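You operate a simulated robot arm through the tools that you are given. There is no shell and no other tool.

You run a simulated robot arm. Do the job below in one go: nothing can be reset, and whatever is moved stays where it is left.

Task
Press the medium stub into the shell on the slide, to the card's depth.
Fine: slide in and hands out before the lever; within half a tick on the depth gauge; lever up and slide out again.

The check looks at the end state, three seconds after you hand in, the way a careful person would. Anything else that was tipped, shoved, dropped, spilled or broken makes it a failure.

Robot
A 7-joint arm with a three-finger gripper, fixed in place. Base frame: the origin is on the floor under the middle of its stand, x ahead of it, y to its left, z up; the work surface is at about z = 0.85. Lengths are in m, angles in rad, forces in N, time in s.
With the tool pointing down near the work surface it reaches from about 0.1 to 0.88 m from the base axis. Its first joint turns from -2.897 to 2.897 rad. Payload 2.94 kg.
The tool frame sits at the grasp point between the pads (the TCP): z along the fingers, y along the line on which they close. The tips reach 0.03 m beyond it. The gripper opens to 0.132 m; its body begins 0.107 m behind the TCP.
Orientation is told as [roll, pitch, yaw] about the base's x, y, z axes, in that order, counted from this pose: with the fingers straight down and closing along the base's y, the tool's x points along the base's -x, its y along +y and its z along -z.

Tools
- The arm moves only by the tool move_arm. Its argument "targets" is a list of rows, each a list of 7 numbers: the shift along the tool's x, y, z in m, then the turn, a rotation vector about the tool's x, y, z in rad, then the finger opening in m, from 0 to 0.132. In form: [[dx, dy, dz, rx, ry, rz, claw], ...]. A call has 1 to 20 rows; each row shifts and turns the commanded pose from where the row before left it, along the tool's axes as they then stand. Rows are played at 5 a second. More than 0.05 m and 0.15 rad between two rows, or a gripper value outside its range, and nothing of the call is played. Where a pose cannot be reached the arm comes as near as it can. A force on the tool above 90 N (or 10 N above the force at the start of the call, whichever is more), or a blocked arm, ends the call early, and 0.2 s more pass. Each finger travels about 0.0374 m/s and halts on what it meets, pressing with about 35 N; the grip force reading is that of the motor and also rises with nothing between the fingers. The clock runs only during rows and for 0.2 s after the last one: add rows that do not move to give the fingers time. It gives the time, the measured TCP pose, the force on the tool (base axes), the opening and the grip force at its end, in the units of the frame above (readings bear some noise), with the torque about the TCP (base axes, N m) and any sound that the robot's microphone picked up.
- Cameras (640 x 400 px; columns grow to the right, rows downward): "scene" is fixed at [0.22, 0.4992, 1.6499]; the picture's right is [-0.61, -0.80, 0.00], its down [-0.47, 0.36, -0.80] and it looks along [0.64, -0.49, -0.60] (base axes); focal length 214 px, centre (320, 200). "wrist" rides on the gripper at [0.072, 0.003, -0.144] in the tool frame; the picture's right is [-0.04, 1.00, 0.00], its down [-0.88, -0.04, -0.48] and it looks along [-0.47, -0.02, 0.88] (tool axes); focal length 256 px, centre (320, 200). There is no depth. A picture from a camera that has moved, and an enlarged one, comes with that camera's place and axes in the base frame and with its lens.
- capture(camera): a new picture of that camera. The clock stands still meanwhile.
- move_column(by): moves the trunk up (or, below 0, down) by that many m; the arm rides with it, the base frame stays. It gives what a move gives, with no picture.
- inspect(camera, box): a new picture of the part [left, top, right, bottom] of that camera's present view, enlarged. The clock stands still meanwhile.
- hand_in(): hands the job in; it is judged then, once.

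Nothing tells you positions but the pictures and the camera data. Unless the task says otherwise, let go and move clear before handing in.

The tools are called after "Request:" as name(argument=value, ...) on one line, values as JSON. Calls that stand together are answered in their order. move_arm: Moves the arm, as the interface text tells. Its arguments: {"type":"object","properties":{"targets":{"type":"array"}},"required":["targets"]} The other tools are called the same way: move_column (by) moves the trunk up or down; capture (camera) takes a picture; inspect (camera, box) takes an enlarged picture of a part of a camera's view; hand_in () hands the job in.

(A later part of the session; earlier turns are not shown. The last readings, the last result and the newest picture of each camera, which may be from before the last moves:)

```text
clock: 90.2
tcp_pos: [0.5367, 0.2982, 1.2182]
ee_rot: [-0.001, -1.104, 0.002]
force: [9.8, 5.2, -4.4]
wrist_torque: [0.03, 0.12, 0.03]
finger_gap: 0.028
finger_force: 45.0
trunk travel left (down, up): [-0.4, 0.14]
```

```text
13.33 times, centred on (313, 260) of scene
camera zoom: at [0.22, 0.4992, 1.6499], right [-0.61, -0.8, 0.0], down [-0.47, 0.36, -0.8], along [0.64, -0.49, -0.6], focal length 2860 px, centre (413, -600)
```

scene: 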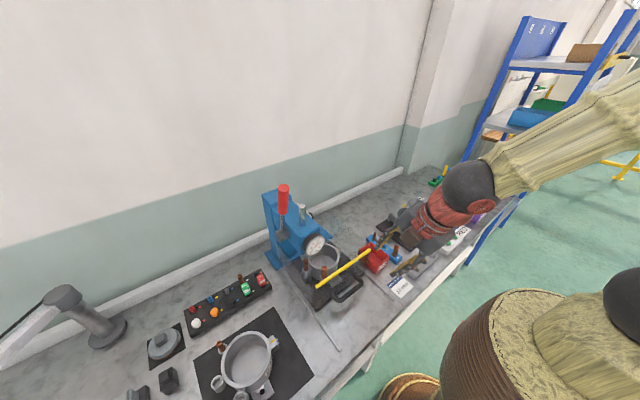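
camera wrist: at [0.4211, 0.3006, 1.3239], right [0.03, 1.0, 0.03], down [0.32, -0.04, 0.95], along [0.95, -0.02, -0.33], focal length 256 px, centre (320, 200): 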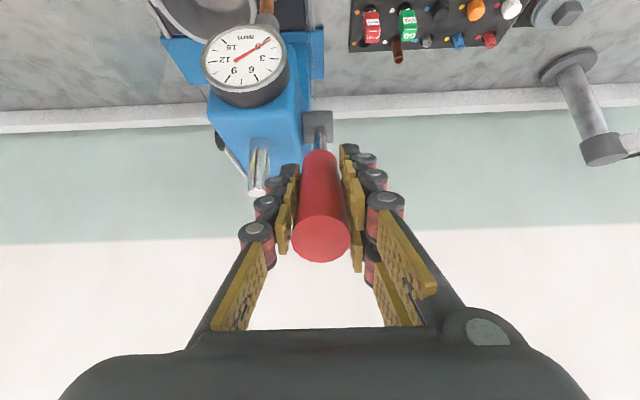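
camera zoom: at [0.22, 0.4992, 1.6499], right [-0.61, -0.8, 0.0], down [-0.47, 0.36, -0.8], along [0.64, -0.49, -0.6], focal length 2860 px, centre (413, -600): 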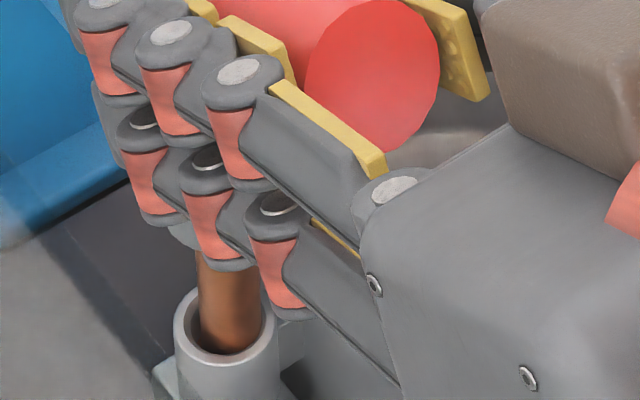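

The gauge reads about 2.5 mm, with about 30 mm/rad of lever. I'm continuing.

Request:
move_arm(targets=[[0.0034, 0, 0, 0, -0.02, 0, 0.018], [0.0034, 0, 0, 0, -0.02, 0, 0.018], [0.0034, 0, 0, 0, -0.02, 0, 0.018], [0.0034, 0, 0, 0, -0.02, 0, 0.018], [0.0034, 0, 0, 0, -0.02, 0, 0.018], [0, 0, 0, 0, 0, 0, 0.018]])

Request:
inspect(camera="wrist", box=[190, 30, 300, 140])

Request:
inspect(camera="scene", box=[280, 190, 380, 290])

```text
clock: 91.6
tcp_pos: [0.5279, 0.2969, 1.2041]
ee_rot: [-0.002, -1.208, 0.002]
force: [8.0, 7.1, -1.4]
wrist_torque: [0.09, -0.17, -0.05]
finger_gap: 0.0278
finger_force: 44.9
trunk travel left (down, up): [-0.4, 0.14]
```

```text
3.64 times, centred on (245, 85) of wrist
camera zoom: at [0.3667, 0.3005, 1.1869], right [0.01, 1.0, 0.04], down [-0.13, -0.04, 0.99], along [0.99, -0.02, 0.13], focal length 931 px, centre (593, 618)
```

zoom: 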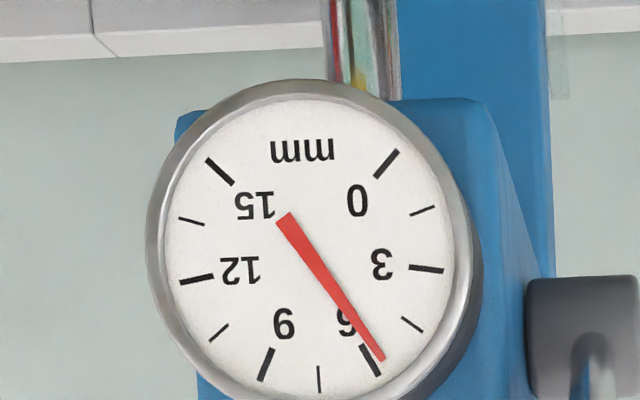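

```text
4.00 times, centred on (330, 240) of scene
camera zoom: at [0.22, 0.4992, 1.6499], right [-0.61, -0.8, 0.0], down [-0.47, 0.36, -0.8], along [0.64, -0.49, -0.6], focal length 858 px, centre (280, 40)
```

zoom: 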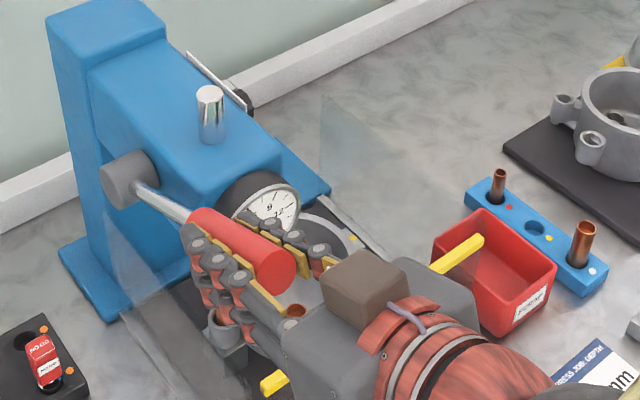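

About 5.6 mm now. The fingers stay clear of the dial. I'm continuing to around 9 mm.

Request:
move_arm(targets=[[0.0034, 0, 0, 0, -0.02, 0, 0.018], [0.0034, 0, 0, 0, -0.02, 0, 0.018], [0.0034, 0, 0, 0, -0.02, 0, 0.018], [0.0034, 0, 0, 0, -0.02, 0, 0.018], [0.0034, 0, 0, 0, -0.02, 0, 0.018], [0, 0, 0, 0, 0, 0, 0.018]])

Request:
inspect(camera="wrist", box=[190, 40, 300, 150])

Request:
capture(camera="wrist")

```text
clock: 93.0
tcp_pos: [0.524, 0.2982, 1.1874]
ee_rot: [-0.003, -1.307, 0.003]
force: [1.5, 6.7, -0.8]
wrist_torque: [0.02, 0.39, 0.02]
finger_gap: 0.0276
finger_force: 44.7
trunk travel left (down, up): [-0.4, 0.14]
```

```text
3.64 times, centred on (245, 95) of wrist
camera zoom: at [0.3634, 0.3005, 1.1551], right [0.01, 1.0, 0.04], down [-0.23, -0.04, 0.97], along [0.97, -0.02, 0.23], focal length 931 px, centre (593, 582)
```

zoom: 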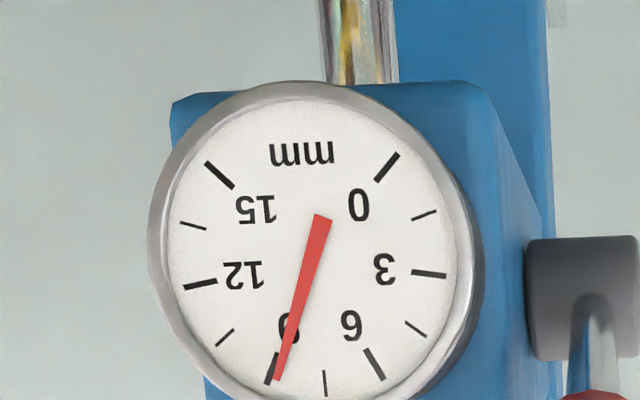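

```text
taken
camera wrist: at [0.3634, 0.3005, 1.1551], right [0.01, 1.0, 0.04], down [-0.23, -0.04, 0.97], along [0.97, -0.02, 0.23], focal length 256 px, centre (320, 200)
```

wrist: 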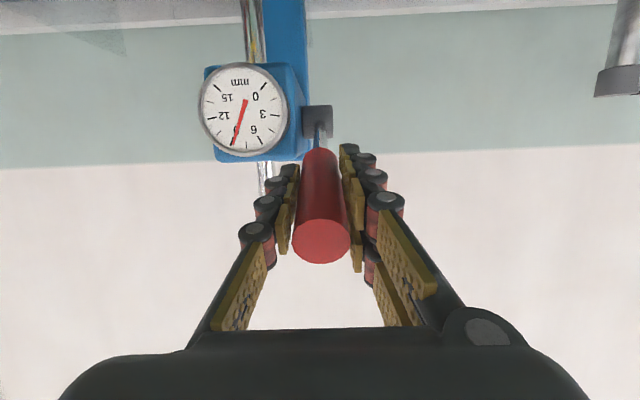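

About 8.6–8.7 mm. Smaller steps now.

Request:
move_arm(targets=[[0.0034, 0, 0, 0, -0.02, 0, 0.018], [0.0034, 0, 0, 0, -0.02, 0, 0.018], [0.0034, 0, 0, 0, -0.02, 0, 0.018], [0, 0, 0, 0, 0, 0, 0.018]])

Request:
inspect(camera="wrist", box=[190, 50, 300, 160])

```text
clock: 94.0
tcp_pos: [0.5194, 0.2969, 1.1789]
ee_rot: [-0.003, -1.367, 0.004]
force: [3.3, 5.6, 0.9]
wrist_torque: [0.04, 0.02, -0.22]
finger_gap: 0.0279
finger_force: 45.1
trunk travel left (down, up): [-0.4, 0.14]
```

```text
3.64 times, centred on (245, 105) of wrist
camera zoom: at [0.363, 0.3005, 1.1359], right [0.01, 1.0, 0.04], down [-0.29, -0.04, 0.96], along [0.96, -0.02, 0.29], focal length 931 px, centre (593, 546)
```

zoom: 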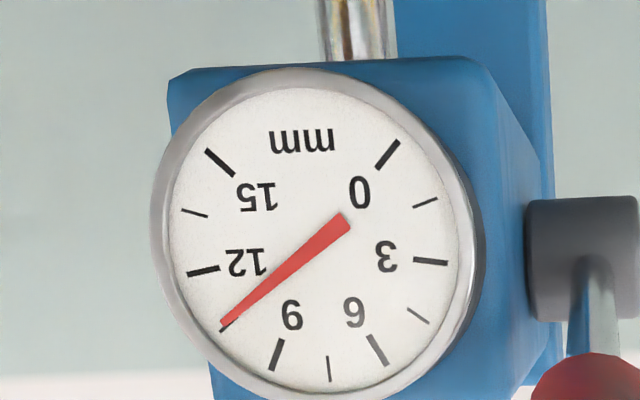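

The pointer is exactly on the 10.5 tick. I need about 0.05 rad more and will go in fine increments.

Request:
move_arm(targets=[[0.0017, 0, 0, 0, -0.01, 0, 0.018], [0.0017, 0, 0, 0, -0.01, 0, 0.018], [0.0009, 0, 0, 0, -0.005, 0, 0.018], [0, 0, 0, 0, 0, 0, 0.018], [0, 0, 0, 0, 0, 0, 0.018]])

Request:
inspect(camera="wrist", box=[190, 55, 300, 165])

```text
clock: 95.2
tcp_pos: [0.5185, 0.2979, 1.1743]
ee_rot: [-0.001, -1.392, 0.002]
force: [4.7, 3.4, 4.4]
wrist_torque: [0.02, -0.65, -0.28]
finger_gap: 0.0277
finger_force: 44.8
trunk travel left (down, up): [-0.4, 0.14]
```

```text
3.64 times, centred on (245, 110) of wrist
camera zoom: at [0.3631, 0.3005, 1.1278], right [0.01, 1.0, 0.04], down [-0.31, -0.04, 0.95], along [0.95, -0.02, 0.31], focal length 931 px, centre (593, 527)
```

zoom: 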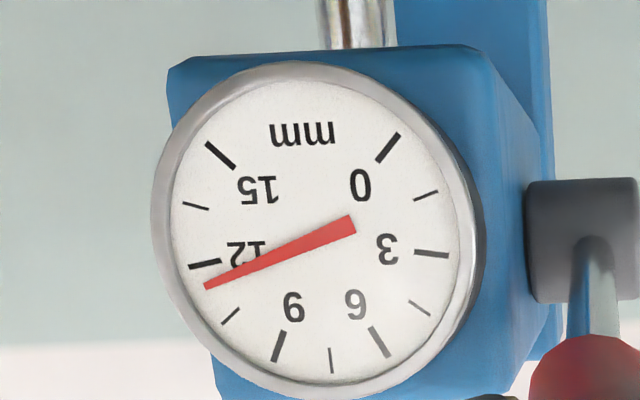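

About 11.4 mm. One more fine nudge.

Request:
move_arm(targets=[[0.0015, 0, 0, 0, -0.009, 0, 0.018], [0.0012, 0, 0, 0, -0.007, 0, 0.018], [0, 0, 0, 0, 0, 0, 0.018], [0, 0, 0, 0, 0, 0, 0.018]])

Request:
inspect(camera="wrist", box=[190, 55, 300, 165])

```text
clock: 96.2
tcp_pos: [0.5179, 0.2977, 1.1709]
ee_rot: [0.0, -1.409, 0.001]
force: [-4.0, 1.4, 7.1]
wrist_torque: [0.03, -0.8, -0.31]
finger_gap: 0.0275
finger_force: 45.3
trunk travel left (down, up): [-0.4, 0.14]
```

```text
3.64 times, centred on (245, 110) of wrist
camera zoom: at [0.3632, 0.3006, 1.1223], right [0.01, 1.0, 0.04], down [-0.33, -0.04, 0.94], along [0.94, -0.02, 0.33], focal length 931 px, centre (593, 527)
```

zoom: 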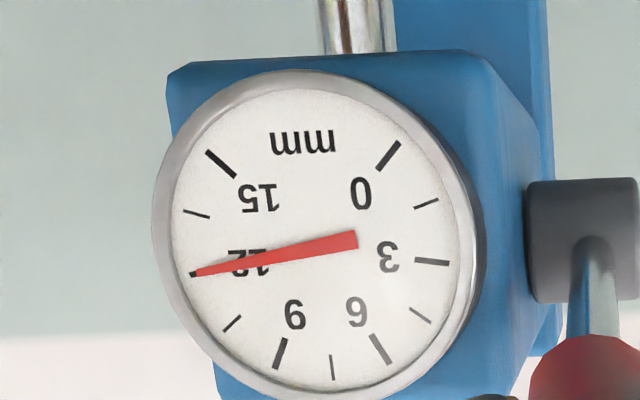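

Request:
inspect(camera="wrist", box=[195, 80, 275, 160])

Request:
inspect(camera="scene", box=[298, 225, 348, 275])

```text
5.00 times, centred on (235, 120) of wrist
camera zoom: at [0.3632, 0.3006, 1.1223], right [0.01, 1.0, 0.04], down [-0.33, -0.04, 0.94], along [0.94, -0.02, 0.33], focal length 1280 px, centre (745, 600)
```

zoom: 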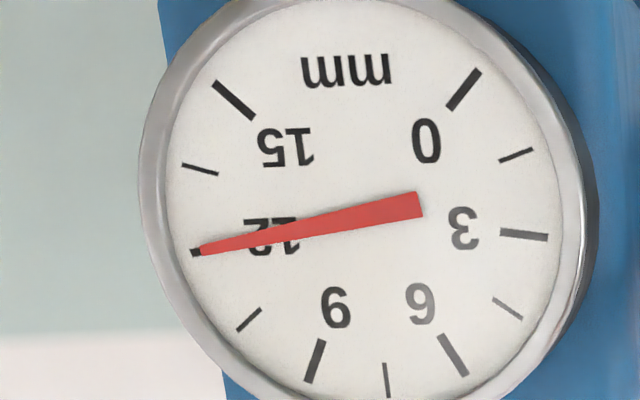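

```text
8.00 times, centred on (323, 250) of scene
camera zoom: at [0.22, 0.4992, 1.6499], right [-0.61, -0.8, 0.0], down [-0.47, 0.36, -0.8], along [0.64, -0.49, -0.6], focal length 1716 px, centre (296, -200)
```

zoom: 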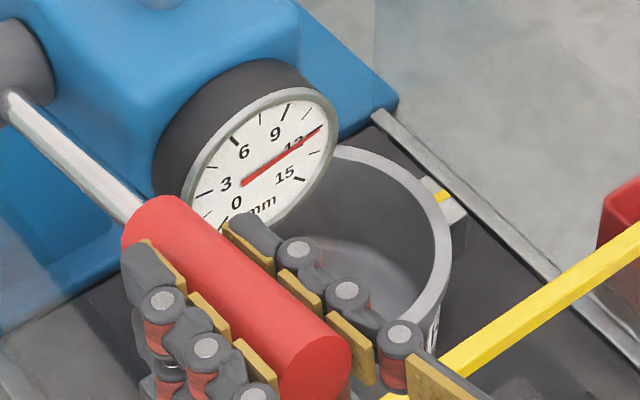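

The gauge reads 12 mm, with the pointer right over the 12 tick. Next I'll return the lever upward along the same arc.

Request:
move_arm(targets=[[-0.0034, 0, 0, 0, 0.02, 0, 0.018], [-0.0051, 0, 0.0001, 0, 0.03, 0, 0.018], [-0.0068, 0, 0.0001, 0, 0.04, 0, 0.018], [-0.0085, 0, 0.0002, 0, 0.05, 0, 0.018], [-0.0085, 0, 0.0002, 0, 0.05, 0, 0.018], [-0.0085, 0, 0.0002, 0, 0.05, 0, 0.018], [-0.0085, 0, 0.0002, 0, 0.05, 0, 0.018], [-0.0085, 0, 0.0002, 0, 0.05, 0, 0.018], [0, 0, 0, 0, 0, 0, 0.018]])

Request:
capture(camera="wrist")

Request:
inspect(camera="scene", box=[280, 190, 380, 290])

```text
clock: 98.2
tcp_pos: [0.537, 0.2981, 1.2256]
ee_rot: [-0.002, -1.066, 0.002]
force: [11.0, 4.3, -5.9]
wrist_torque: [0.13, -0.1, -0.04]
finger_gap: 0.0279
finger_force: 45.2
trunk travel left (down, up): [-0.4, 0.14]
```

```text
taken
camera wrist: at [0.3758, 0.3004, 1.2302], right [0.02, 1.0, 0.04], down [0.01, -0.04, 1.0], along [1.0, -0.02, -0.01], focal length 256 px, centre (320, 200)
```

wrist: 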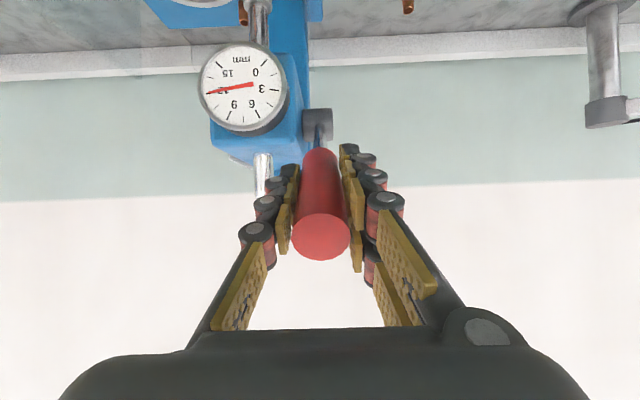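

```text
4.00 times, centred on (330, 240) of scene
camera zoom: at [0.22, 0.4992, 1.6499], right [-0.61, -0.8, 0.0], down [-0.47, 0.36, -0.8], along [0.64, -0.49, -0.6], focal length 858 px, centre (280, 40)
```

zoom: 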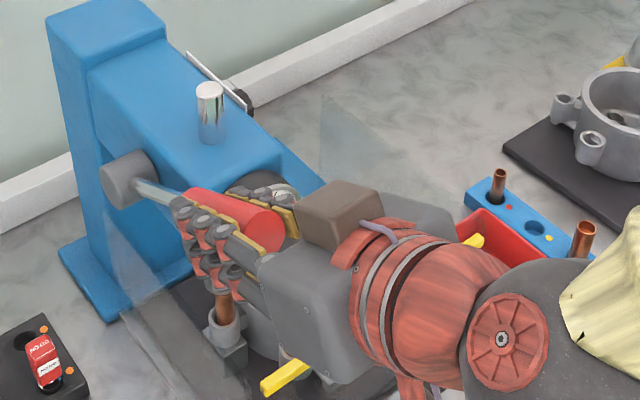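

The gauge holds the seated depth. I'll read it precisely now with the load off.

Request:
inspect(camera="wrist", box=[195, 37, 295, 137])

Request:
inspect(camera="wrist", box=[198, 60, 268, 125])

```text
4.00 times, centred on (245, 87) of wrist
camera zoom: at [0.3758, 0.3004, 1.2302], right [0.02, 1.0, 0.04], down [0.01, -0.04, 1.0], along [1.0, -0.02, -0.01], focal length 1024 px, centre (620, 652)
```

zoom: 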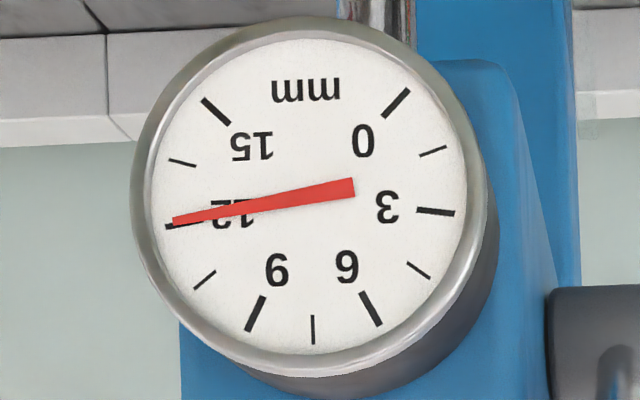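

```text
6.15 times, centred on (233, 92) of wrist
camera zoom: at [0.3758, 0.3004, 1.2302], right [0.02, 1.0, 0.04], down [0.01, -0.04, 1.0], along [1.0, -0.02, -0.01], focal length 1575 px, centre (855, 862)
```

zoom: 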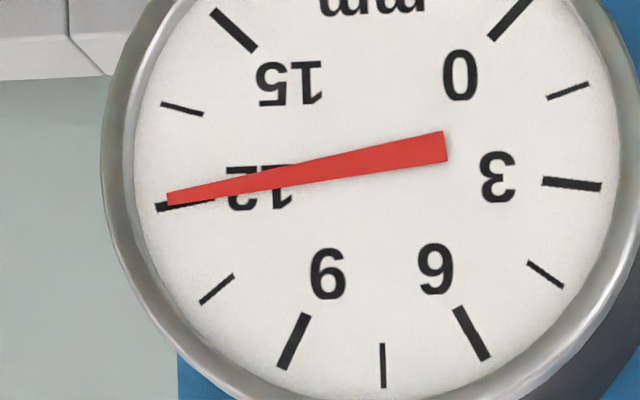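

The depth reads about 11.9 mm, well within half a tick. I'm continuing to raise the lever.

Request:
move_arm(targets=[[-0.0068, 0, 0.0001, 0, 0.04, 0, 0.018], [-0.0085, 0, 0.0002, 0, 0.05, 0, 0.018], [-0.0085, 0, 0.0002, 0, 0.05, 0, 0.018], [-0.0085, 0, 0.0002, 0, 0.05, 0, 0.018], [-0.0085, 0, 0.0002, 0, 0.05, 0, 0.018], [-0.0085, 0, 0.0002, 0, 0.05, 0, 0.018], [-0.0085, 0, 0.0002, 0, 0.05, 0, 0.018], [-0.0085, 0, 0.0002, 0, 0.05, 0, 0.018], [-0.0085, 0, 0.0002, 0, 0.05, 0, 0.018], [-0.0085, 0, 0.0002, 0, 0.05, 0, 0.018], [-0.0085, 0, 0.0002, 0, 0.05, 0, 0.018], [0, 0, 0, 0, 0, 0, 0.018]])

Request:
inspect(camera="scene", box=[250, 170, 370, 290])

```text
clock: 100.8
tcp_pos: [0.6024, 0.298, 1.2909]
ee_rot: [-0.001, -0.527, 0.002]
force: [6.8, 6.0, -14.4]
wrist_torque: [0.12, 0.13, 0.0]
finger_gap: 0.0273
finger_force: 44.6
trunk travel left (down, up): [-0.4, 0.14]
```

```text
3.33 times, centred on (310, 230) of scene
camera zoom: at [0.22, 0.4992, 1.6499], right [-0.61, -0.8, 0.0], down [-0.47, 0.36, -0.8], along [0.64, -0.49, -0.6], focal length 715 px, centre (353, 100)
```

zoom: 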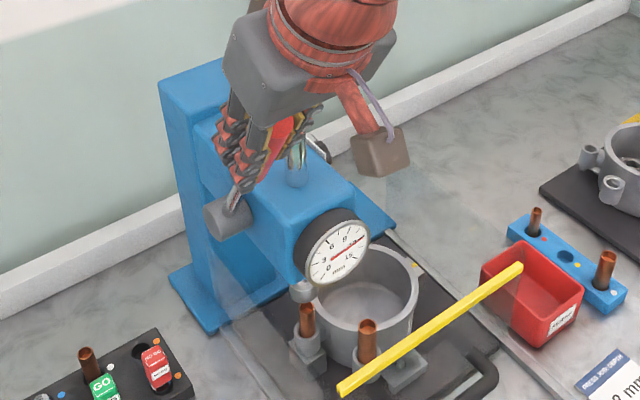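

Request:
move_arm(targets=[[-0.0085, 0, 0.0002, 0, 0.05, 0, 0.018], [-0.0085, 0, 0.0002, 0, 0.05, 0, 0.018], [-0.0085, 0, 0.0002, 0, 0.05, 0, 0.018], [-0.0085, 0, 0.0002, 0, 0.05, 0, 0.018], [-0.0051, 0, 0.0001, 0, 0.03, 0, 0.018], [-0.0034, 0, 0, 0, 0.02, 0, 0.018], [-0.0034, 0, 0, 0, 0.02, 0, 0.018], [0, 0, 0, 0, 0, 0, 0.018]])

Request:
inspect(camera="scene", box=[250, 150, 370, 290])

Request:
inspect(camera="scene", box=[298, 230, 338, 270])

```text
clock: 102.6
tcp_pos: [0.6429, 0.2985, 1.3088]
ee_rot: [0.0, -0.26, 0.002]
force: [3.5, -1.3, -7.8]
wrist_torque: [-0.09, -0.26, -0.11]
finger_gap: 0.0274
finger_force: 44.6
trunk travel left (down, up): [-0.4, 0.14]
```

```text
2.86 times, centred on (310, 220) of scene
camera zoom: at [0.22, 0.4992, 1.6499], right [-0.61, -0.8, 0.0], down [-0.47, 0.36, -0.8], along [0.64, -0.49, -0.6], focal length 613 px, centre (349, 143)
```

zoom: 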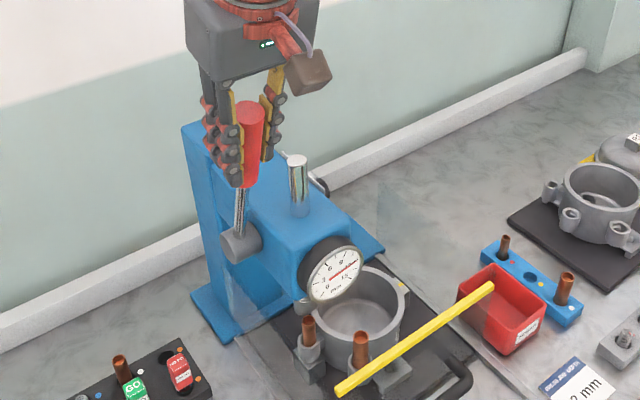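

```text
10.00 times, centred on (318, 250) of scene
camera zoom: at [0.22, 0.4992, 1.6499], right [-0.61, -0.8, 0.0], down [-0.47, 0.36, -0.8], along [0.64, -0.49, -0.6], focal length 2145 px, centre (340, -300)
```

zoom: 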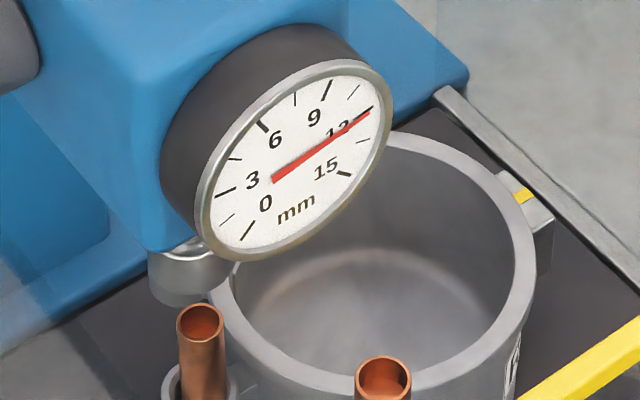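

The lever is nearly at its start position. I'll nudge the last degree or so up to its rest.

Request:
move_arm(targets=[[-0.0026, 0, 0, 0, 0.015, 0, 0.018], [-0.0017, 0, 0, 0, 0.01, 0, 0.018], [-0.0017, 0, 0, 0, 0.01, 0, 0.018], [0, 0, 0, 0, 0, 0, 0.018]])

Request:
inspect(camera="scene", box=[250, 170, 350, 270])

```text
clock: 103.6
tcp_pos: [0.6477, 0.2985, 1.3108]
ee_rot: [0.0, -0.226, 0.003]
force: [1.5, -0.5, -1.8]
wrist_torque: [0.05, -0.67, 0.05]
finger_gap: 0.0277
finger_force: 45.2
trunk travel left (down, up): [-0.4, 0.14]
```

```text
4.00 times, centred on (300, 220) of scene
camera zoom: at [0.22, 0.4992, 1.6499], right [-0.61, -0.8, 0.0], down [-0.47, 0.36, -0.8], along [0.64, -0.49, -0.6], focal length 858 px, centre (400, 120)
```

zoom: 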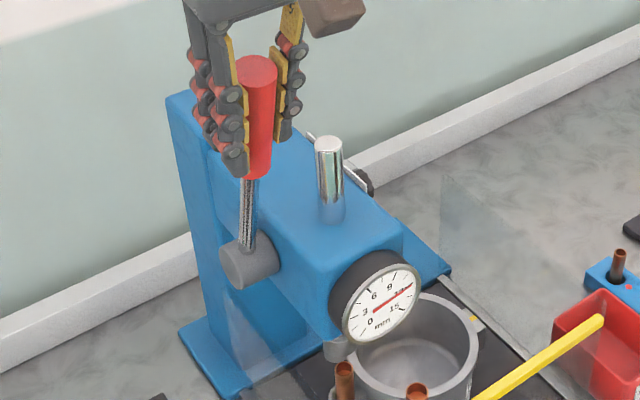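

The lever matches its original position. I'm opening and withdrawing upward along the lever axis.

Request:
move_arm(targets=[[0, 0, 0, 0, 0, 0, 0.035], [0, 0, 0, 0, 0, 0, 0.05], [0, 0, 0, 0, 0, 0, 0.06], [0, 0, 0, 0, 0, 0, 0.06], [0, 0, 0, 0, 0, 0, 0.06]])

Request:
inspect(camera="wrist", box=[240, 100, 400, 280])

Request:
inspect(camera="scene", box=[250, 170, 350, 270])

```text
clock: 104.8
tcp_pos: [0.6479, 0.2979, 1.3104]
ee_rot: [0.0, -0.226, 0.001]
force: [-0.4, 0.9, -0.3]
wrist_torque: [0.02, 0.03, 0.04]
finger_gap: 0.0601
finger_force: 0.1
trunk travel left (down, up): [-0.4, 0.14]
```

```text
2.22 times, centred on (320, 190) of wrist
camera zoom: at [0.5444, 0.3004, 1.4333], right [0.04, 1.0, 0.01], down [0.75, -0.04, 0.66], along [0.66, -0.02, -0.75], focal length 569 px, centre (320, 222)
```

zoom: 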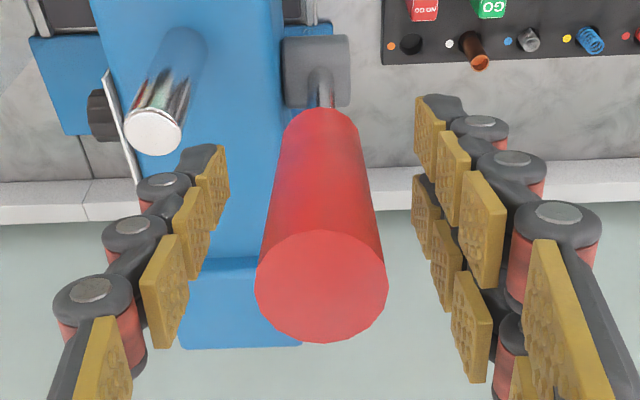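

```text
4.00 times, centred on (300, 220) of scene
camera zoom: at [0.22, 0.4992, 1.6499], right [-0.61, -0.8, 0.0], down [-0.47, 0.36, -0.8], along [0.64, -0.49, -0.6], focal length 858 px, centre (400, 120)
```

zoom: 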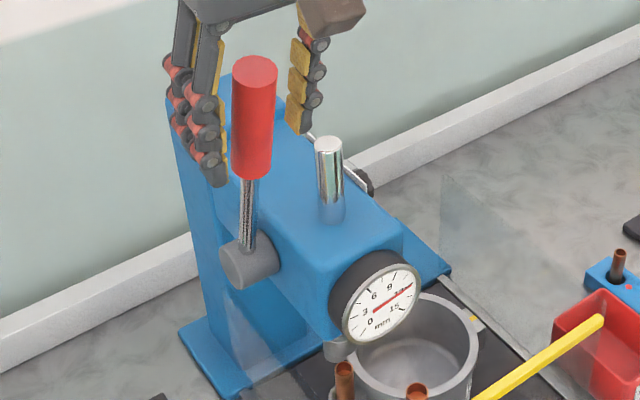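

Request:
move_arm(targets=[[0, 0, -0.02, 0, 0, 0, 0.06], [0, 0, -0.03, 0, 0, 0, 0.06], [0, 0, -0.035, 0, 0, 0, 0.06], [0, 0, -0.035, 0, 0, 0, 0.06], [0, 0, -0.025, 0, 0, 0, 0.06], [0.045, 0, 0, 0, 0, 0, 0.06], [0.045, 0, 0, 0, 0, 0, 0.06], [0.045, 0, 0, 0, 0, 0, 0.06], [0.045, 0, 0, 0, 0, 0, 0.06], [0.045, 0, 0, 0, 0, 0, 0.06], [0, 0, 0, 0, 0, 0, 0.06]])

Request:
inspect(camera="scene", box=[240, 160, 380, 300])

Request:
inspect(camera="scene", box=[298, 240, 338, 290])

Request:
capture(camera="wrist")

```text
clock: 107.2
tcp_pos: [0.3985, 0.2967, 1.402]
ee_rot: [0.001, -0.224, 0.001]
force: [0.1, -0.3, -0.5]
wrist_torque: [-0.04, 0.01, 0.0]
finger_gap: 0.0601
finger_force: 0.0
trunk travel left (down, up): [-0.4, 0.14]
```

```text
2.86 times, centred on (310, 230) of scene
camera zoom: at [0.22, 0.4992, 1.6499], right [-0.61, -0.8, 0.0], down [-0.47, 0.36, -0.8], along [0.64, -0.49, -0.6], focal length 613 px, centre (349, 114)
```

zoom: 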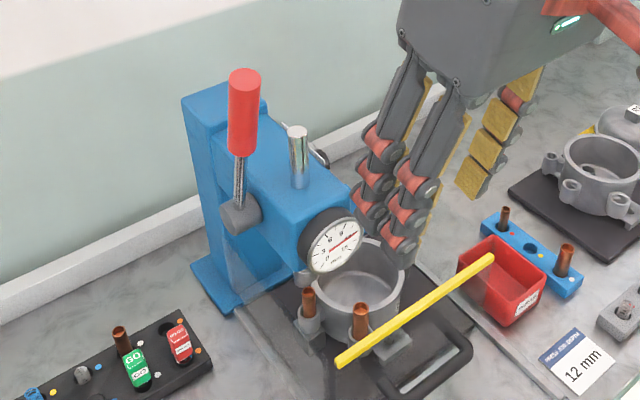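

```text
8.00 times, centred on (318, 265) of scene
camera zoom: at [0.22, 0.4992, 1.6499], right [-0.61, -0.8, 0.0], down [-0.47, 0.36, -0.8], along [0.64, -0.49, -0.6], focal length 1716 px, centre (336, -320)
```

zoom: 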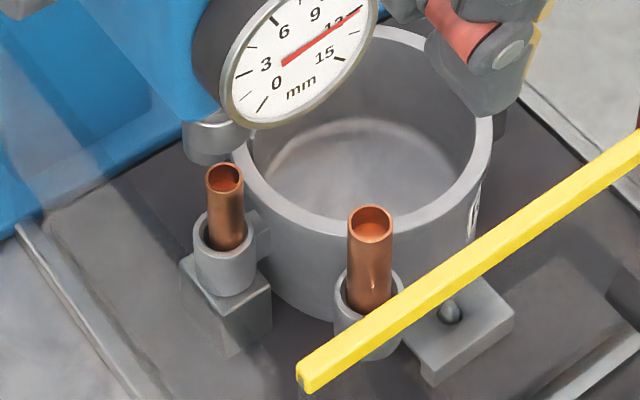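

```text
taken
camera wrist: at [0.2948, 0.3003, 1.5253], right [0.04, 1.0, 0.01], down [0.75, -0.04, 0.66], along [0.66, -0.02, -0.75], focal length 256 px, centre (320, 200)
```

wrist: 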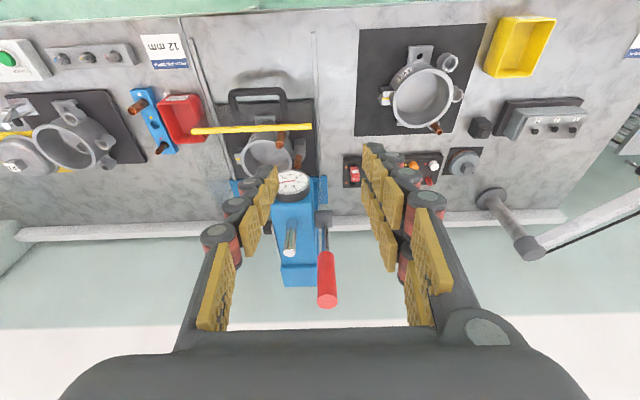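

The lever is up and the stub is visibly deeper in its boss. Next I'll return to the handle to pull the slide back out, reorienting to the same handle-grip pose.

Request:
move_arm(targets=[[0, 0, 0, 0, 0.113, 0, 0.06], [0, 0, 0, 0, 0.113, 0, 0.06], [0, -0.039, 0.02, 0, 0, 0, 0.06], [0, -0.039, 0.02, 0, 0, 0, 0.06], [0, -0.039, 0.02, 0, 0, 0, 0.05], [0, -0.039, 0.02, 0, 0, 0, 0.05], [0, 0, 0, 0, 0, -0.1428, 0.04], [0, 0, 0, 0, 0, -0.1428, 0.04], [0, 0, 0, 0, 0, -0.1428, 0.04], [0, 0, 0, 0, 0, -0.1428, 0.04], [0, 0, 0, 0, 0, -0.1428, 0.04], [0, 0, 0, 0, 0, -0.1428, 0.04], [0, 0, 0, 0, 0, -0.1428, 0.04], [0, 0, 0, 0, 0, -0.1428, 0.04], [0, 0, 0, 0, 0, -0.1428, 0.04], [0, 0, 0, 0, 0, -0.1428, 0.04], [0, 0, 0, 0, 0, -0.1428, 0.04], [0, 0, 0, 0, 0, 0, 0.04]])

Request:
move_arm(targets=[[0, 0, 0, 0.1167, 0, 0, 0.04], [0, 0, 0, 0.1167, 0, 0, 0.04], [0, 0, 0, 0.1167, 0, 0, 0.04], [0, 0, 0, 0, 0, 0, 0.04]])

```text
clock: 111.0
tcp_pos: [0.3971, 0.1421, 1.3219]
ee_rot: [0.0, 0.002, 1.573]
force: [-1.1, -0.6, -0.5]
wrist_torque: [-0.02, 0.0, 0.02]
finger_gap: 0.0398
finger_force: 0.0
trunk travel left (down, up): [-0.4, 0.14]
```

```text
clock: 112.0
tcp_pos: [0.3974, 0.1412, 1.321]
ee_rot: [-0.349, 0.0, 1.571]
force: [1.0, 0.2, -0.4]
wrist_torque: [0.02, 0.01, 0.01]
finger_gap: 0.0401
finger_force: 0.1
trunk travel left (down, up): [-0.4, 0.14]
```

Request:
move_arm(targets=[[0.0003, 0.0082, 0.0463, 0, 0, 0, 0.04], [0.0003, 0.0082, 0.0463, 0, 0, 0, 0.04], [0.0003, 0.0082, 0.0463, 0, 0, 0, 0.04], [0.0003, 0.0082, 0.0463, 0, 0, 0, 0.04], [0.0003, 0.0082, 0.0463, 0, 0, 0, 0.04], [0.0003, 0.0082, 0.0463, 0, 0, 0, 0.04], [0, 0, 0, 0, 0, 0, 0.04], [0, 0, 0, 0, 0, 0, 0.04]])

Request:
inspect(camera="wrist", box=[220, 60, 420, 240])

Request:
inspect(camera="scene", box=[290, 210, 410, 330])

```text
clock: 113.8
tcp_pos: [0.4452, 0.1393, 1.0453]
ee_rot: [-0.35, 0.0, 1.572]
force: [-0.1, 0.6, 0.8]
wrist_torque: [0.0, -0.01, -0.01]
finger_gap: 0.0402
finger_force: 0.1
trunk travel left (down, up): [-0.4, 0.14]
```

```text
2.22 times, centred on (320, 150) of wrist
camera zoom: at [0.3903, 0.0665, 1.1781], right [-0.94, 0.04, -0.34], down [-0.13, 0.88, 0.46], along [0.32, 0.48, -0.82], focal length 569 px, centre (320, 311)
```

zoom: 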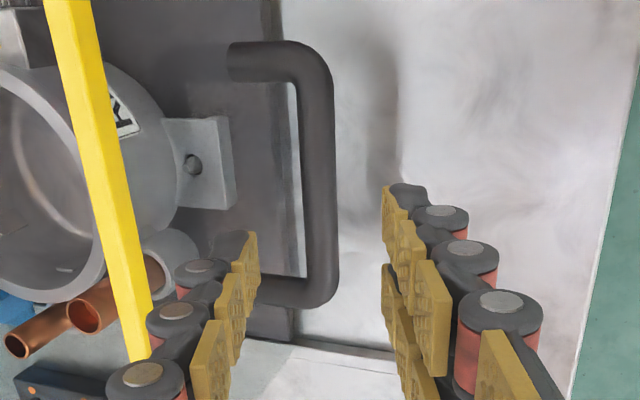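

```text
3.33 times, centred on (350, 270) of scene
camera zoom: at [0.22, 0.4992, 1.6499], right [-0.61, -0.8, 0.0], down [-0.47, 0.36, -0.8], along [0.64, -0.49, -0.6], focal length 715 px, centre (220, -33)
```

zoom: 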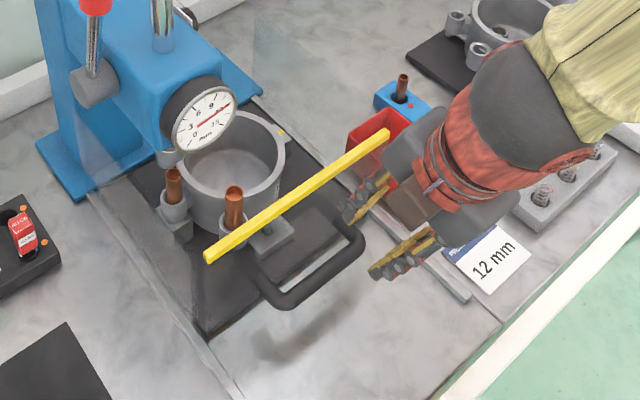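

The bar is centred again. I'm advancing onto it.

Request:
move_arm(targets=[[0, 0, 0.025, 0, 0, 0, 0.04], [0, 0, 0.025, 0, 0, 0, 0.04], [0, 0, 0.025, 0, 0, 0, 0.04], [0, 0, 0.02, 0, 0, 0, 0.04], [0, 0, 0.015, 0, 0, 0, 0.04], [0, 0, 0.01, 0, 0, 0, 0.04], [0, 0, 0, 0, 0, 0, 0.04], [0, 0, 0, 0, 0, 0, 0.04]])

Request:
inspect(camera="wrist", box=[220, 100, 420, 240])

Request:
inspect(camera="scene", box=[300, 220, 400, 320])

```text
clock: 115.6
tcp_pos: [0.4851, 0.1395, 0.9319]
ee_rot: [-0.349, 0.001, 1.57]
force: [-0.6, 0.4, 0.3]
wrist_torque: [0.01, 0.0, 0.0]
finger_gap: 0.04
finger_force: 0.1
trunk travel left (down, up): [-0.4, 0.14]
```

```text
2.86 times, centred on (320, 170) of wrist
camera zoom: at [0.433, 0.0669, 1.065], right [-0.94, 0.04, -0.34], down [-0.13, 0.88, 0.46], along [0.32, 0.48, -0.82], focal length 731 px, centre (320, 286)
```

zoom: 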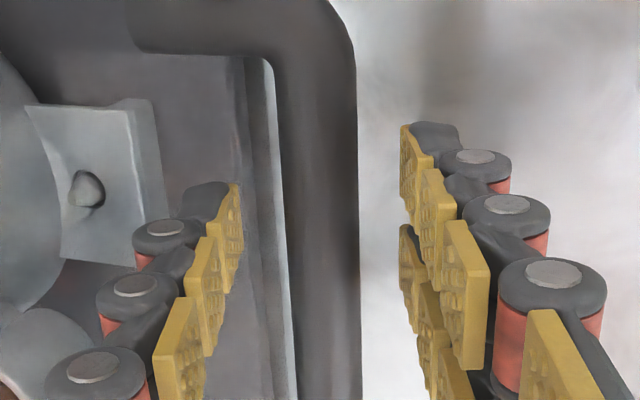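

```text
4.00 times, centred on (350, 270) of scene
camera zoom: at [0.22, 0.4992, 1.6499], right [-0.61, -0.8, 0.0], down [-0.47, 0.36, -0.8], along [0.64, -0.49, -0.6], focal length 858 px, centre (200, -80)
```

zoom: 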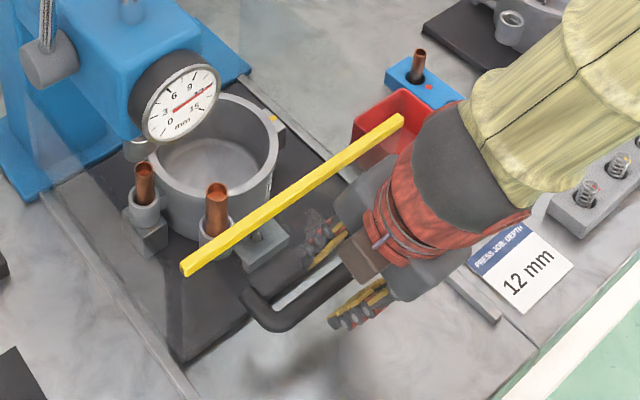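

Positioned exactly as before. I'm closing on the bar.

Request:
move_arm(targets=[[0, 0, 0, 0, 0, 0, 0.03], [0, 0, 0, 0, 0, 0, 0.02], [0, 0, 0, 0, 0, 0, 0.012], [0, 0, 0, 0, 0, 0, 0.005], [0, 0, 0, 0, 0, 0, 0.005], [0, 0, 0, 0, 0, 0, 0.005]])

```text
clock: 117.0
tcp_pos: [0.4857, 0.1386, 0.9321]
ee_rot: [-0.349, 0.001, 1.57]
force: [-0.8, -0.1, 0.1]
wrist_torque: [0.3, 0.01, -0.67]
finger_gap: 0.0169
finger_force: 42.4
trunk travel left (down, up): [-0.4, 0.14]
```

Gripped. I'm pulling the slide out slowly along -x.

Request:
move_arm(targets=[[0, 0.0019, -0.0007, 0, 0, 0, 0.005], [0, 0.0038, -0.0014, 0, 0, 0, 0.005], [0, 0.0056, -0.0021, 0, 0, 0, 0.005], [0, 0.0075, -0.0027, 0, 0, 0, 0.005], [0, 0.0075, -0.0027, 0, 0, 0, 0.005], [0, 0.0075, -0.0027, 0, 0, 0, 0.005], [0, 0.0075, -0.0027, 0, 0, 0, 0.005], [0, 0.0056, -0.0021, 0, 0, 0, 0.005], [0, 0.0038, -0.0014, 0, 0, 0, 0.005], [0, 0, 0, 0, 0, 0, 0.005]])

Request:
inspect(camera="scene", box=[280, 200, 420, 340])

```text
clock: 119.2
tcp_pos: [0.4316, 0.1403, 0.9312]
ee_rot: [-0.351, 0.0, 1.571]
force: [0.5, 7.0, 14.2]
wrist_torque: [0.32, -0.11, -0.61]
finger_gap: 0.017
finger_force: 42.9
trunk travel left (down, up): [-0.4, 0.14]
```

```text
2.86 times, centred on (350, 270) of scene
camera zoom: at [0.22, 0.4992, 1.6499], right [-0.61, -0.8, 0.0], down [-0.47, 0.36, -0.8], along [0.64, -0.49, -0.6], focal length 613 px, centre (234, 0)
```

zoom: 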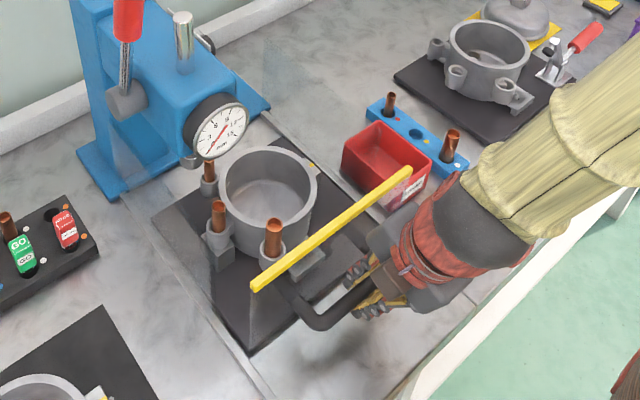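

The slide moves out smoothly, and the gauge has reset now that it's out from under. I'm continuing to the out-stop.

Request:
move_arm(targets=[[0, 0.0016, -0.0014, 0, 0, 0, 0.005], [0, 0.0038, -0.0014, 0, 0, 0, 0.005], [0, 0.0056, -0.0021, 0, 0, 0, 0.005], [0, 0.0075, -0.0027, 0, 0, 0, 0.005], [0, 0.0075, -0.0027, 0, 0, 0, 0.005], [0, 0.0075, -0.0027, 0, 0, 0, 0.005], [0, 0.0075, -0.0027, 0, 0, 0, 0.005], [0, 0.0075, -0.0027, 0, 0, 0, 0.005], [0, 0.0075, -0.0027, 0, 0, 0, 0.005], [0, 0.0056, -0.0021, 0, 0, 0, 0.005], [0, 0.0056, -0.0021, 0, 0, 0, 0.005], [0, 0.0038, -0.0014, 0, 0, 0, 0.005], [0, 0, 0, 0, 0, 0, 0.005]])

Request:
inspect(camera="scene", box=[280, 220, 420, 360])

```text
clock: 122.0
tcp_pos: [0.3563, 0.1392, 0.9307]
ee_rot: [-0.349, -0.001, 1.569]
force: [2.5, -1.0, 9.4]
wrist_torque: [0.18, -0.04, -0.69]
finger_gap: 0.0172
finger_force: 42.5
trunk travel left (down, up): [-0.4, 0.14]
```

```text
2.86 times, centred on (350, 290) of scene
camera zoom: at [0.22, 0.4992, 1.6499], right [-0.61, -0.8, 0.0], down [-0.47, 0.36, -0.8], along [0.64, -0.49, -0.6], focal length 613 px, centre (234, -57)
```

zoom: 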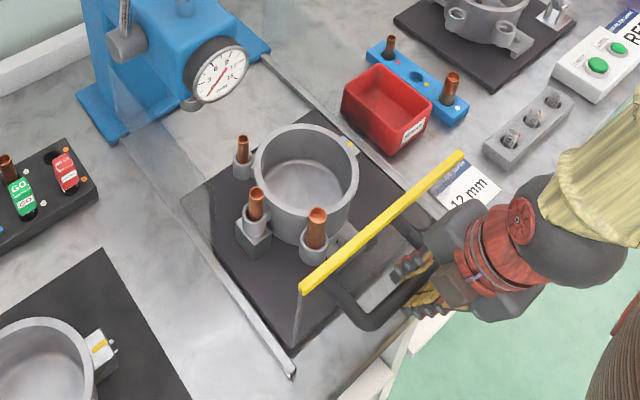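

Request:
move_arm(targets=[[0, 0.0028, -0.001, 0, 0, 0, 0.005], [0, 0.0038, -0.0014, 0, 0, 0, 0.005], [0, 0.0038, -0.0014, 0, 0, 0, 0.005], [0, 0.0028, -0.001, 0, 0, 0, 0.005], [0, 0.0024, -0.0009, 0, 0, 0, 0.005], [0, 0.0019, -0.0007, 0, 0, 0, 0.005], [0, 0, 0, 0, 0, 0, 0.005]])

Request:
inspect(camera="scene", box=[290, 220, 410, 340])

```text
clock: 123.6
tcp_pos: [0.3372, 0.1397, 0.9318]
ee_rot: [-0.349, 0.001, 1.572]
force: [-1.1, 10.7, -0.7]
wrist_torque: [0.62, -0.01, -0.63]
finger_gap: 0.017
finger_force: 43.0
trunk travel left (down, up): [-0.4, 0.14]
```

```text
3.33 times, centred on (350, 280) of scene
camera zoom: at [0.22, 0.4992, 1.6499], right [-0.61, -0.8, 0.0], down [-0.47, 0.36, -0.8], along [0.64, -0.49, -0.6], focal length 715 px, centre (220, -67)
```

zoom: 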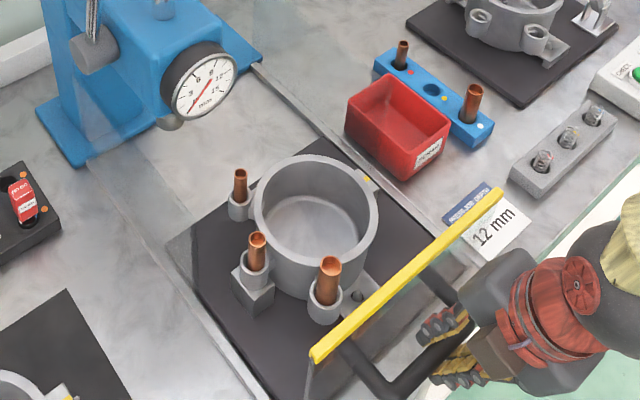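

It's back at the starting position. A gentle extra tug will confirm whether it's at the out-stop.

Request:
move_arm(targets=[[-0.0006, 0.0014, -0.0005, 0, 0, 0, 0.005], [0, 0.0014, -0.0005, 0, 0, 0, 0.005], [0, 0.0009, -0.0003, 0, 0, 0, 0.005], [0, 0, 0, 0, 0, 0, 0.005]])

```text
clock: 124.6
tcp_pos: [0.3363, 0.1395, 0.9309]
ee_rot: [-0.35, -0.001, 1.571]
force: [19.4, 3.7, -6.2]
wrist_torque: [0.0, -0.35, -0.63]
finger_gap: 0.0173
finger_force: 42.3
trunk travel left (down, up): [-0.4, 0.14]
```

It's at the out-stop (19 N, no motion). I'm relaxing, opening and backing away.

Request:
move_arm(targets=[[0, -0.0014, 0.0005, 0, 0, 0, 0.005], [0, 0, 0, 0, 0, 0, 0.005]])

Request:
move_arm(targets=[[0, 0, 0, 0, 0, 0, 0.02], [0, 0, 0, 0, 0, 0, 0.03], [0, 0, 0, 0, 0, 0, 0.04], [0, 0, 0, 0, 0, 0, 0.04], [0, 0, 0, 0, 0, 0, 0.04]])

Request:
inspect(camera="wrist", box=[220, 80, 420, 260])

```text
clock: 125.2
tcp_pos: [0.3358, 0.1394, 0.9316]
ee_rot: [-0.351, 0.0, 1.571]
force: [12.4, -0.3, 20.0]
wrist_torque: [-0.49, -0.31, -0.86]
finger_gap: 0.0171
finger_force: 42.5
trunk travel left (down, up): [-0.4, 0.14]
```

```text
clock: 126.4
tcp_pos: [0.3355, 0.1398, 0.9311]
ee_rot: [-0.349, 0.0, 1.57]
force: [0.4, -0.6, -0.1]
wrist_torque: [-0.03, -0.03, 0.01]
finger_gap: 0.0398
finger_force: 0.0
trunk travel left (down, up): [-0.4, 0.14]
```

```text
2.22 times, centred on (320, 170) of wrist
camera zoom: at [0.2815, 0.0667, 1.0638], right [-0.94, 0.04, -0.34], down [-0.13, 0.88, 0.46], along [0.32, 0.48, -0.82], focal length 569 px, centre (320, 267)
```

zoom: 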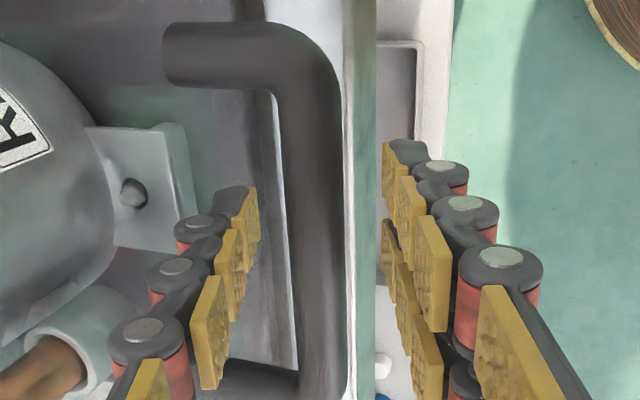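

Request:
move_arm(targets=[[0, 0, -0.02, 0, 0, 0, 0.04], [0, 0, -0.03, 0, 0, 0, 0.04], [0, 0, -0.045, 0, 0, 0, 0.04], [0, 0, -0.045, 0, 0, 0, 0.04], [0, 0, -0.045, 0, 0, 0, 0.06], [0, 0, -0.045, 0, 0, 0, 0.06], [0, 0, -0.045, 0, 0, 0, 0.06], [0, 0, -0.02, 0, 0, 0, 0.06], [0, 0, 0, 0, 0, 0, 0.06]])

Request:
capture(camera="scene")

Request:
inspect(camera="scene", box=[300, 250, 420, 350])

Request:
inspect(camera="scene", box=[318, 272, 366, 320])

Request:
inspect(camera="scene", box=[240, 170, 400, 290])

```text
clock: 128.4
tcp_pos: [0.2356, 0.1436, 1.209]
ee_rot: [-0.347, 0.001, 1.57]
force: [1.0, 0.4, 1.2]
wrist_torque: [0.0, 0.0, 0.01]
finger_gap: 0.06
finger_force: 0.1
trunk travel left (down, up): [-0.4, 0.14]
```

```text
taken
```

scene: 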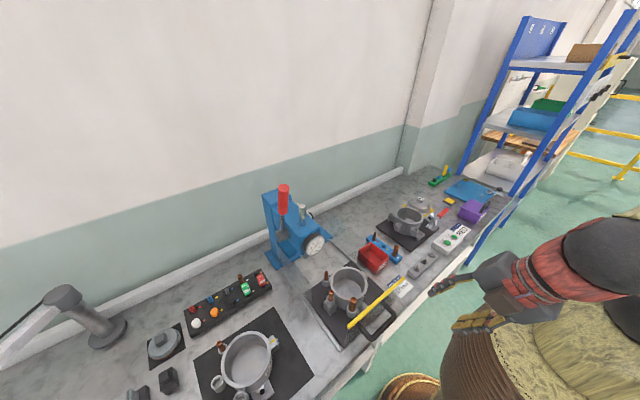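

```text
4.00 times, centred on (360, 300) of scene
camera zoom: at [0.22, 0.4992, 1.6499], right [-0.61, -0.8, 0.0], down [-0.47, 0.36, -0.8], along [0.64, -0.49, -0.6], focal length 858 px, centre (160, -200)
```

zoom: 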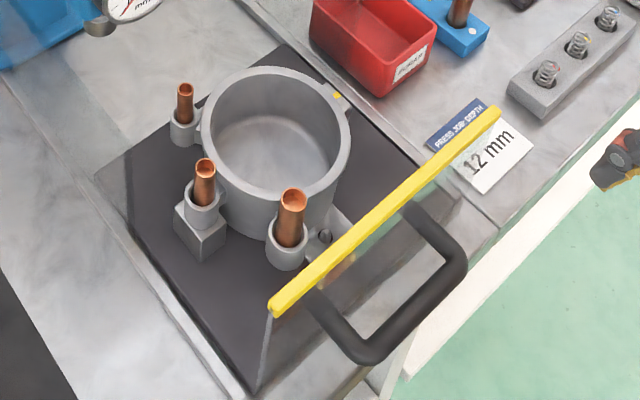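

```text
8.33 times, centred on (342, 296) of scene
camera zoom: at [0.22, 0.4992, 1.6499], right [-0.61, -0.8, 0.0], down [-0.47, 0.36, -0.8], along [0.64, -0.49, -0.6], focal length 1787 px, centre (137, -600)
```

zoom: 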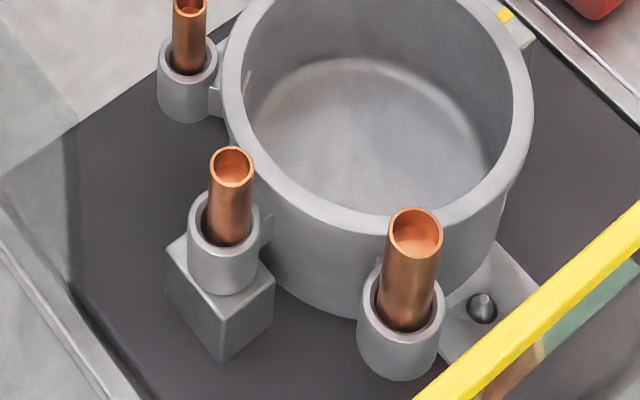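

```text
3.33 times, centred on (320, 230) of scene
camera zoom: at [0.22, 0.4992, 1.6499], right [-0.61, -0.8, 0.0], down [-0.47, 0.36, -0.8], along [0.64, -0.49, -0.6], focal length 715 px, centre (320, 100)
```

zoom: 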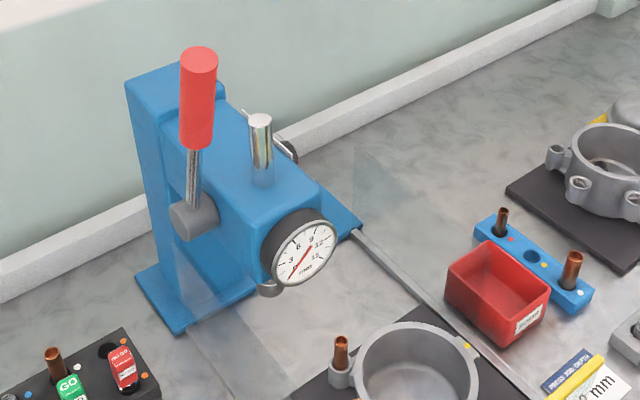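

The stub has sunk by about 12.5 mm in the image, the slide is out and the lever is up. I'll compare the lever and surroundings with the first picture.

Request:
inspect(camera="scene", box=[240, 160, 400, 260])

Request:
inspect(camera="scene", box=[295, 225, 335, 260])

Request:
inspect(camera="scene", box=[340, 190, 500, 310])

```text
4.00 times, centred on (320, 210) of scene
camera zoom: at [0.22, 0.4992, 1.6499], right [-0.61, -0.8, 0.0], down [-0.47, 0.36, -0.8], along [0.64, -0.49, -0.6], focal length 858 px, centre (320, 160)
```

zoom: 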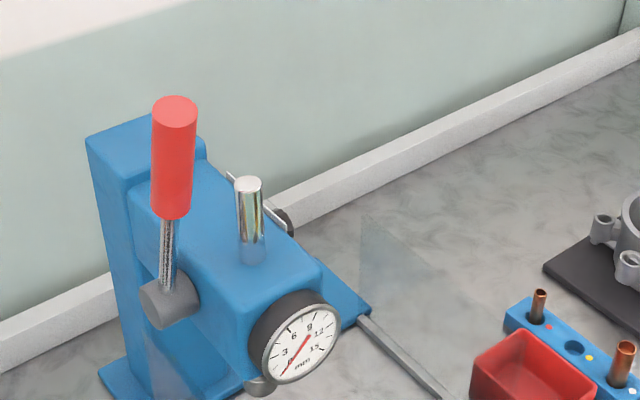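

```text
11.43 times, centred on (315, 242) of scene
camera zoom: at [0.22, 0.4992, 1.6499], right [-0.61, -0.8, 0.0], down [-0.47, 0.36, -0.8], along [0.64, -0.49, -0.6], focal length 2451 px, centre (377, -286)
```

zoom: 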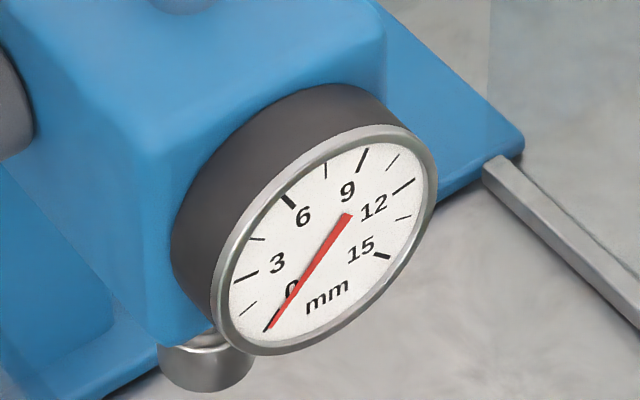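

```text
3.33 times, centred on (420, 250) of scene
camera zoom: at [0.22, 0.4992, 1.6499], right [-0.61, -0.8, 0.0], down [-0.47, 0.36, -0.8], along [0.64, -0.49, -0.6], focal length 715 px, centre (-13, 33)
```

zoom: 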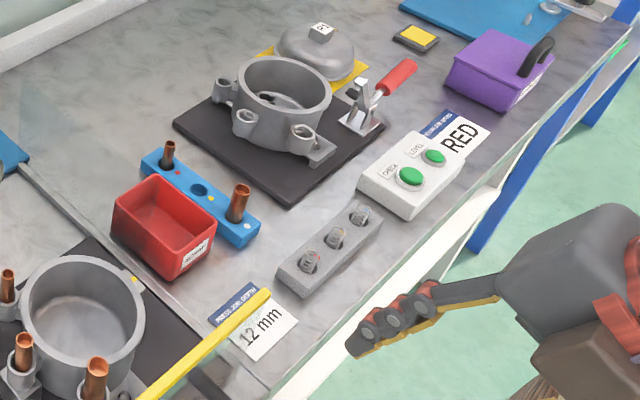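

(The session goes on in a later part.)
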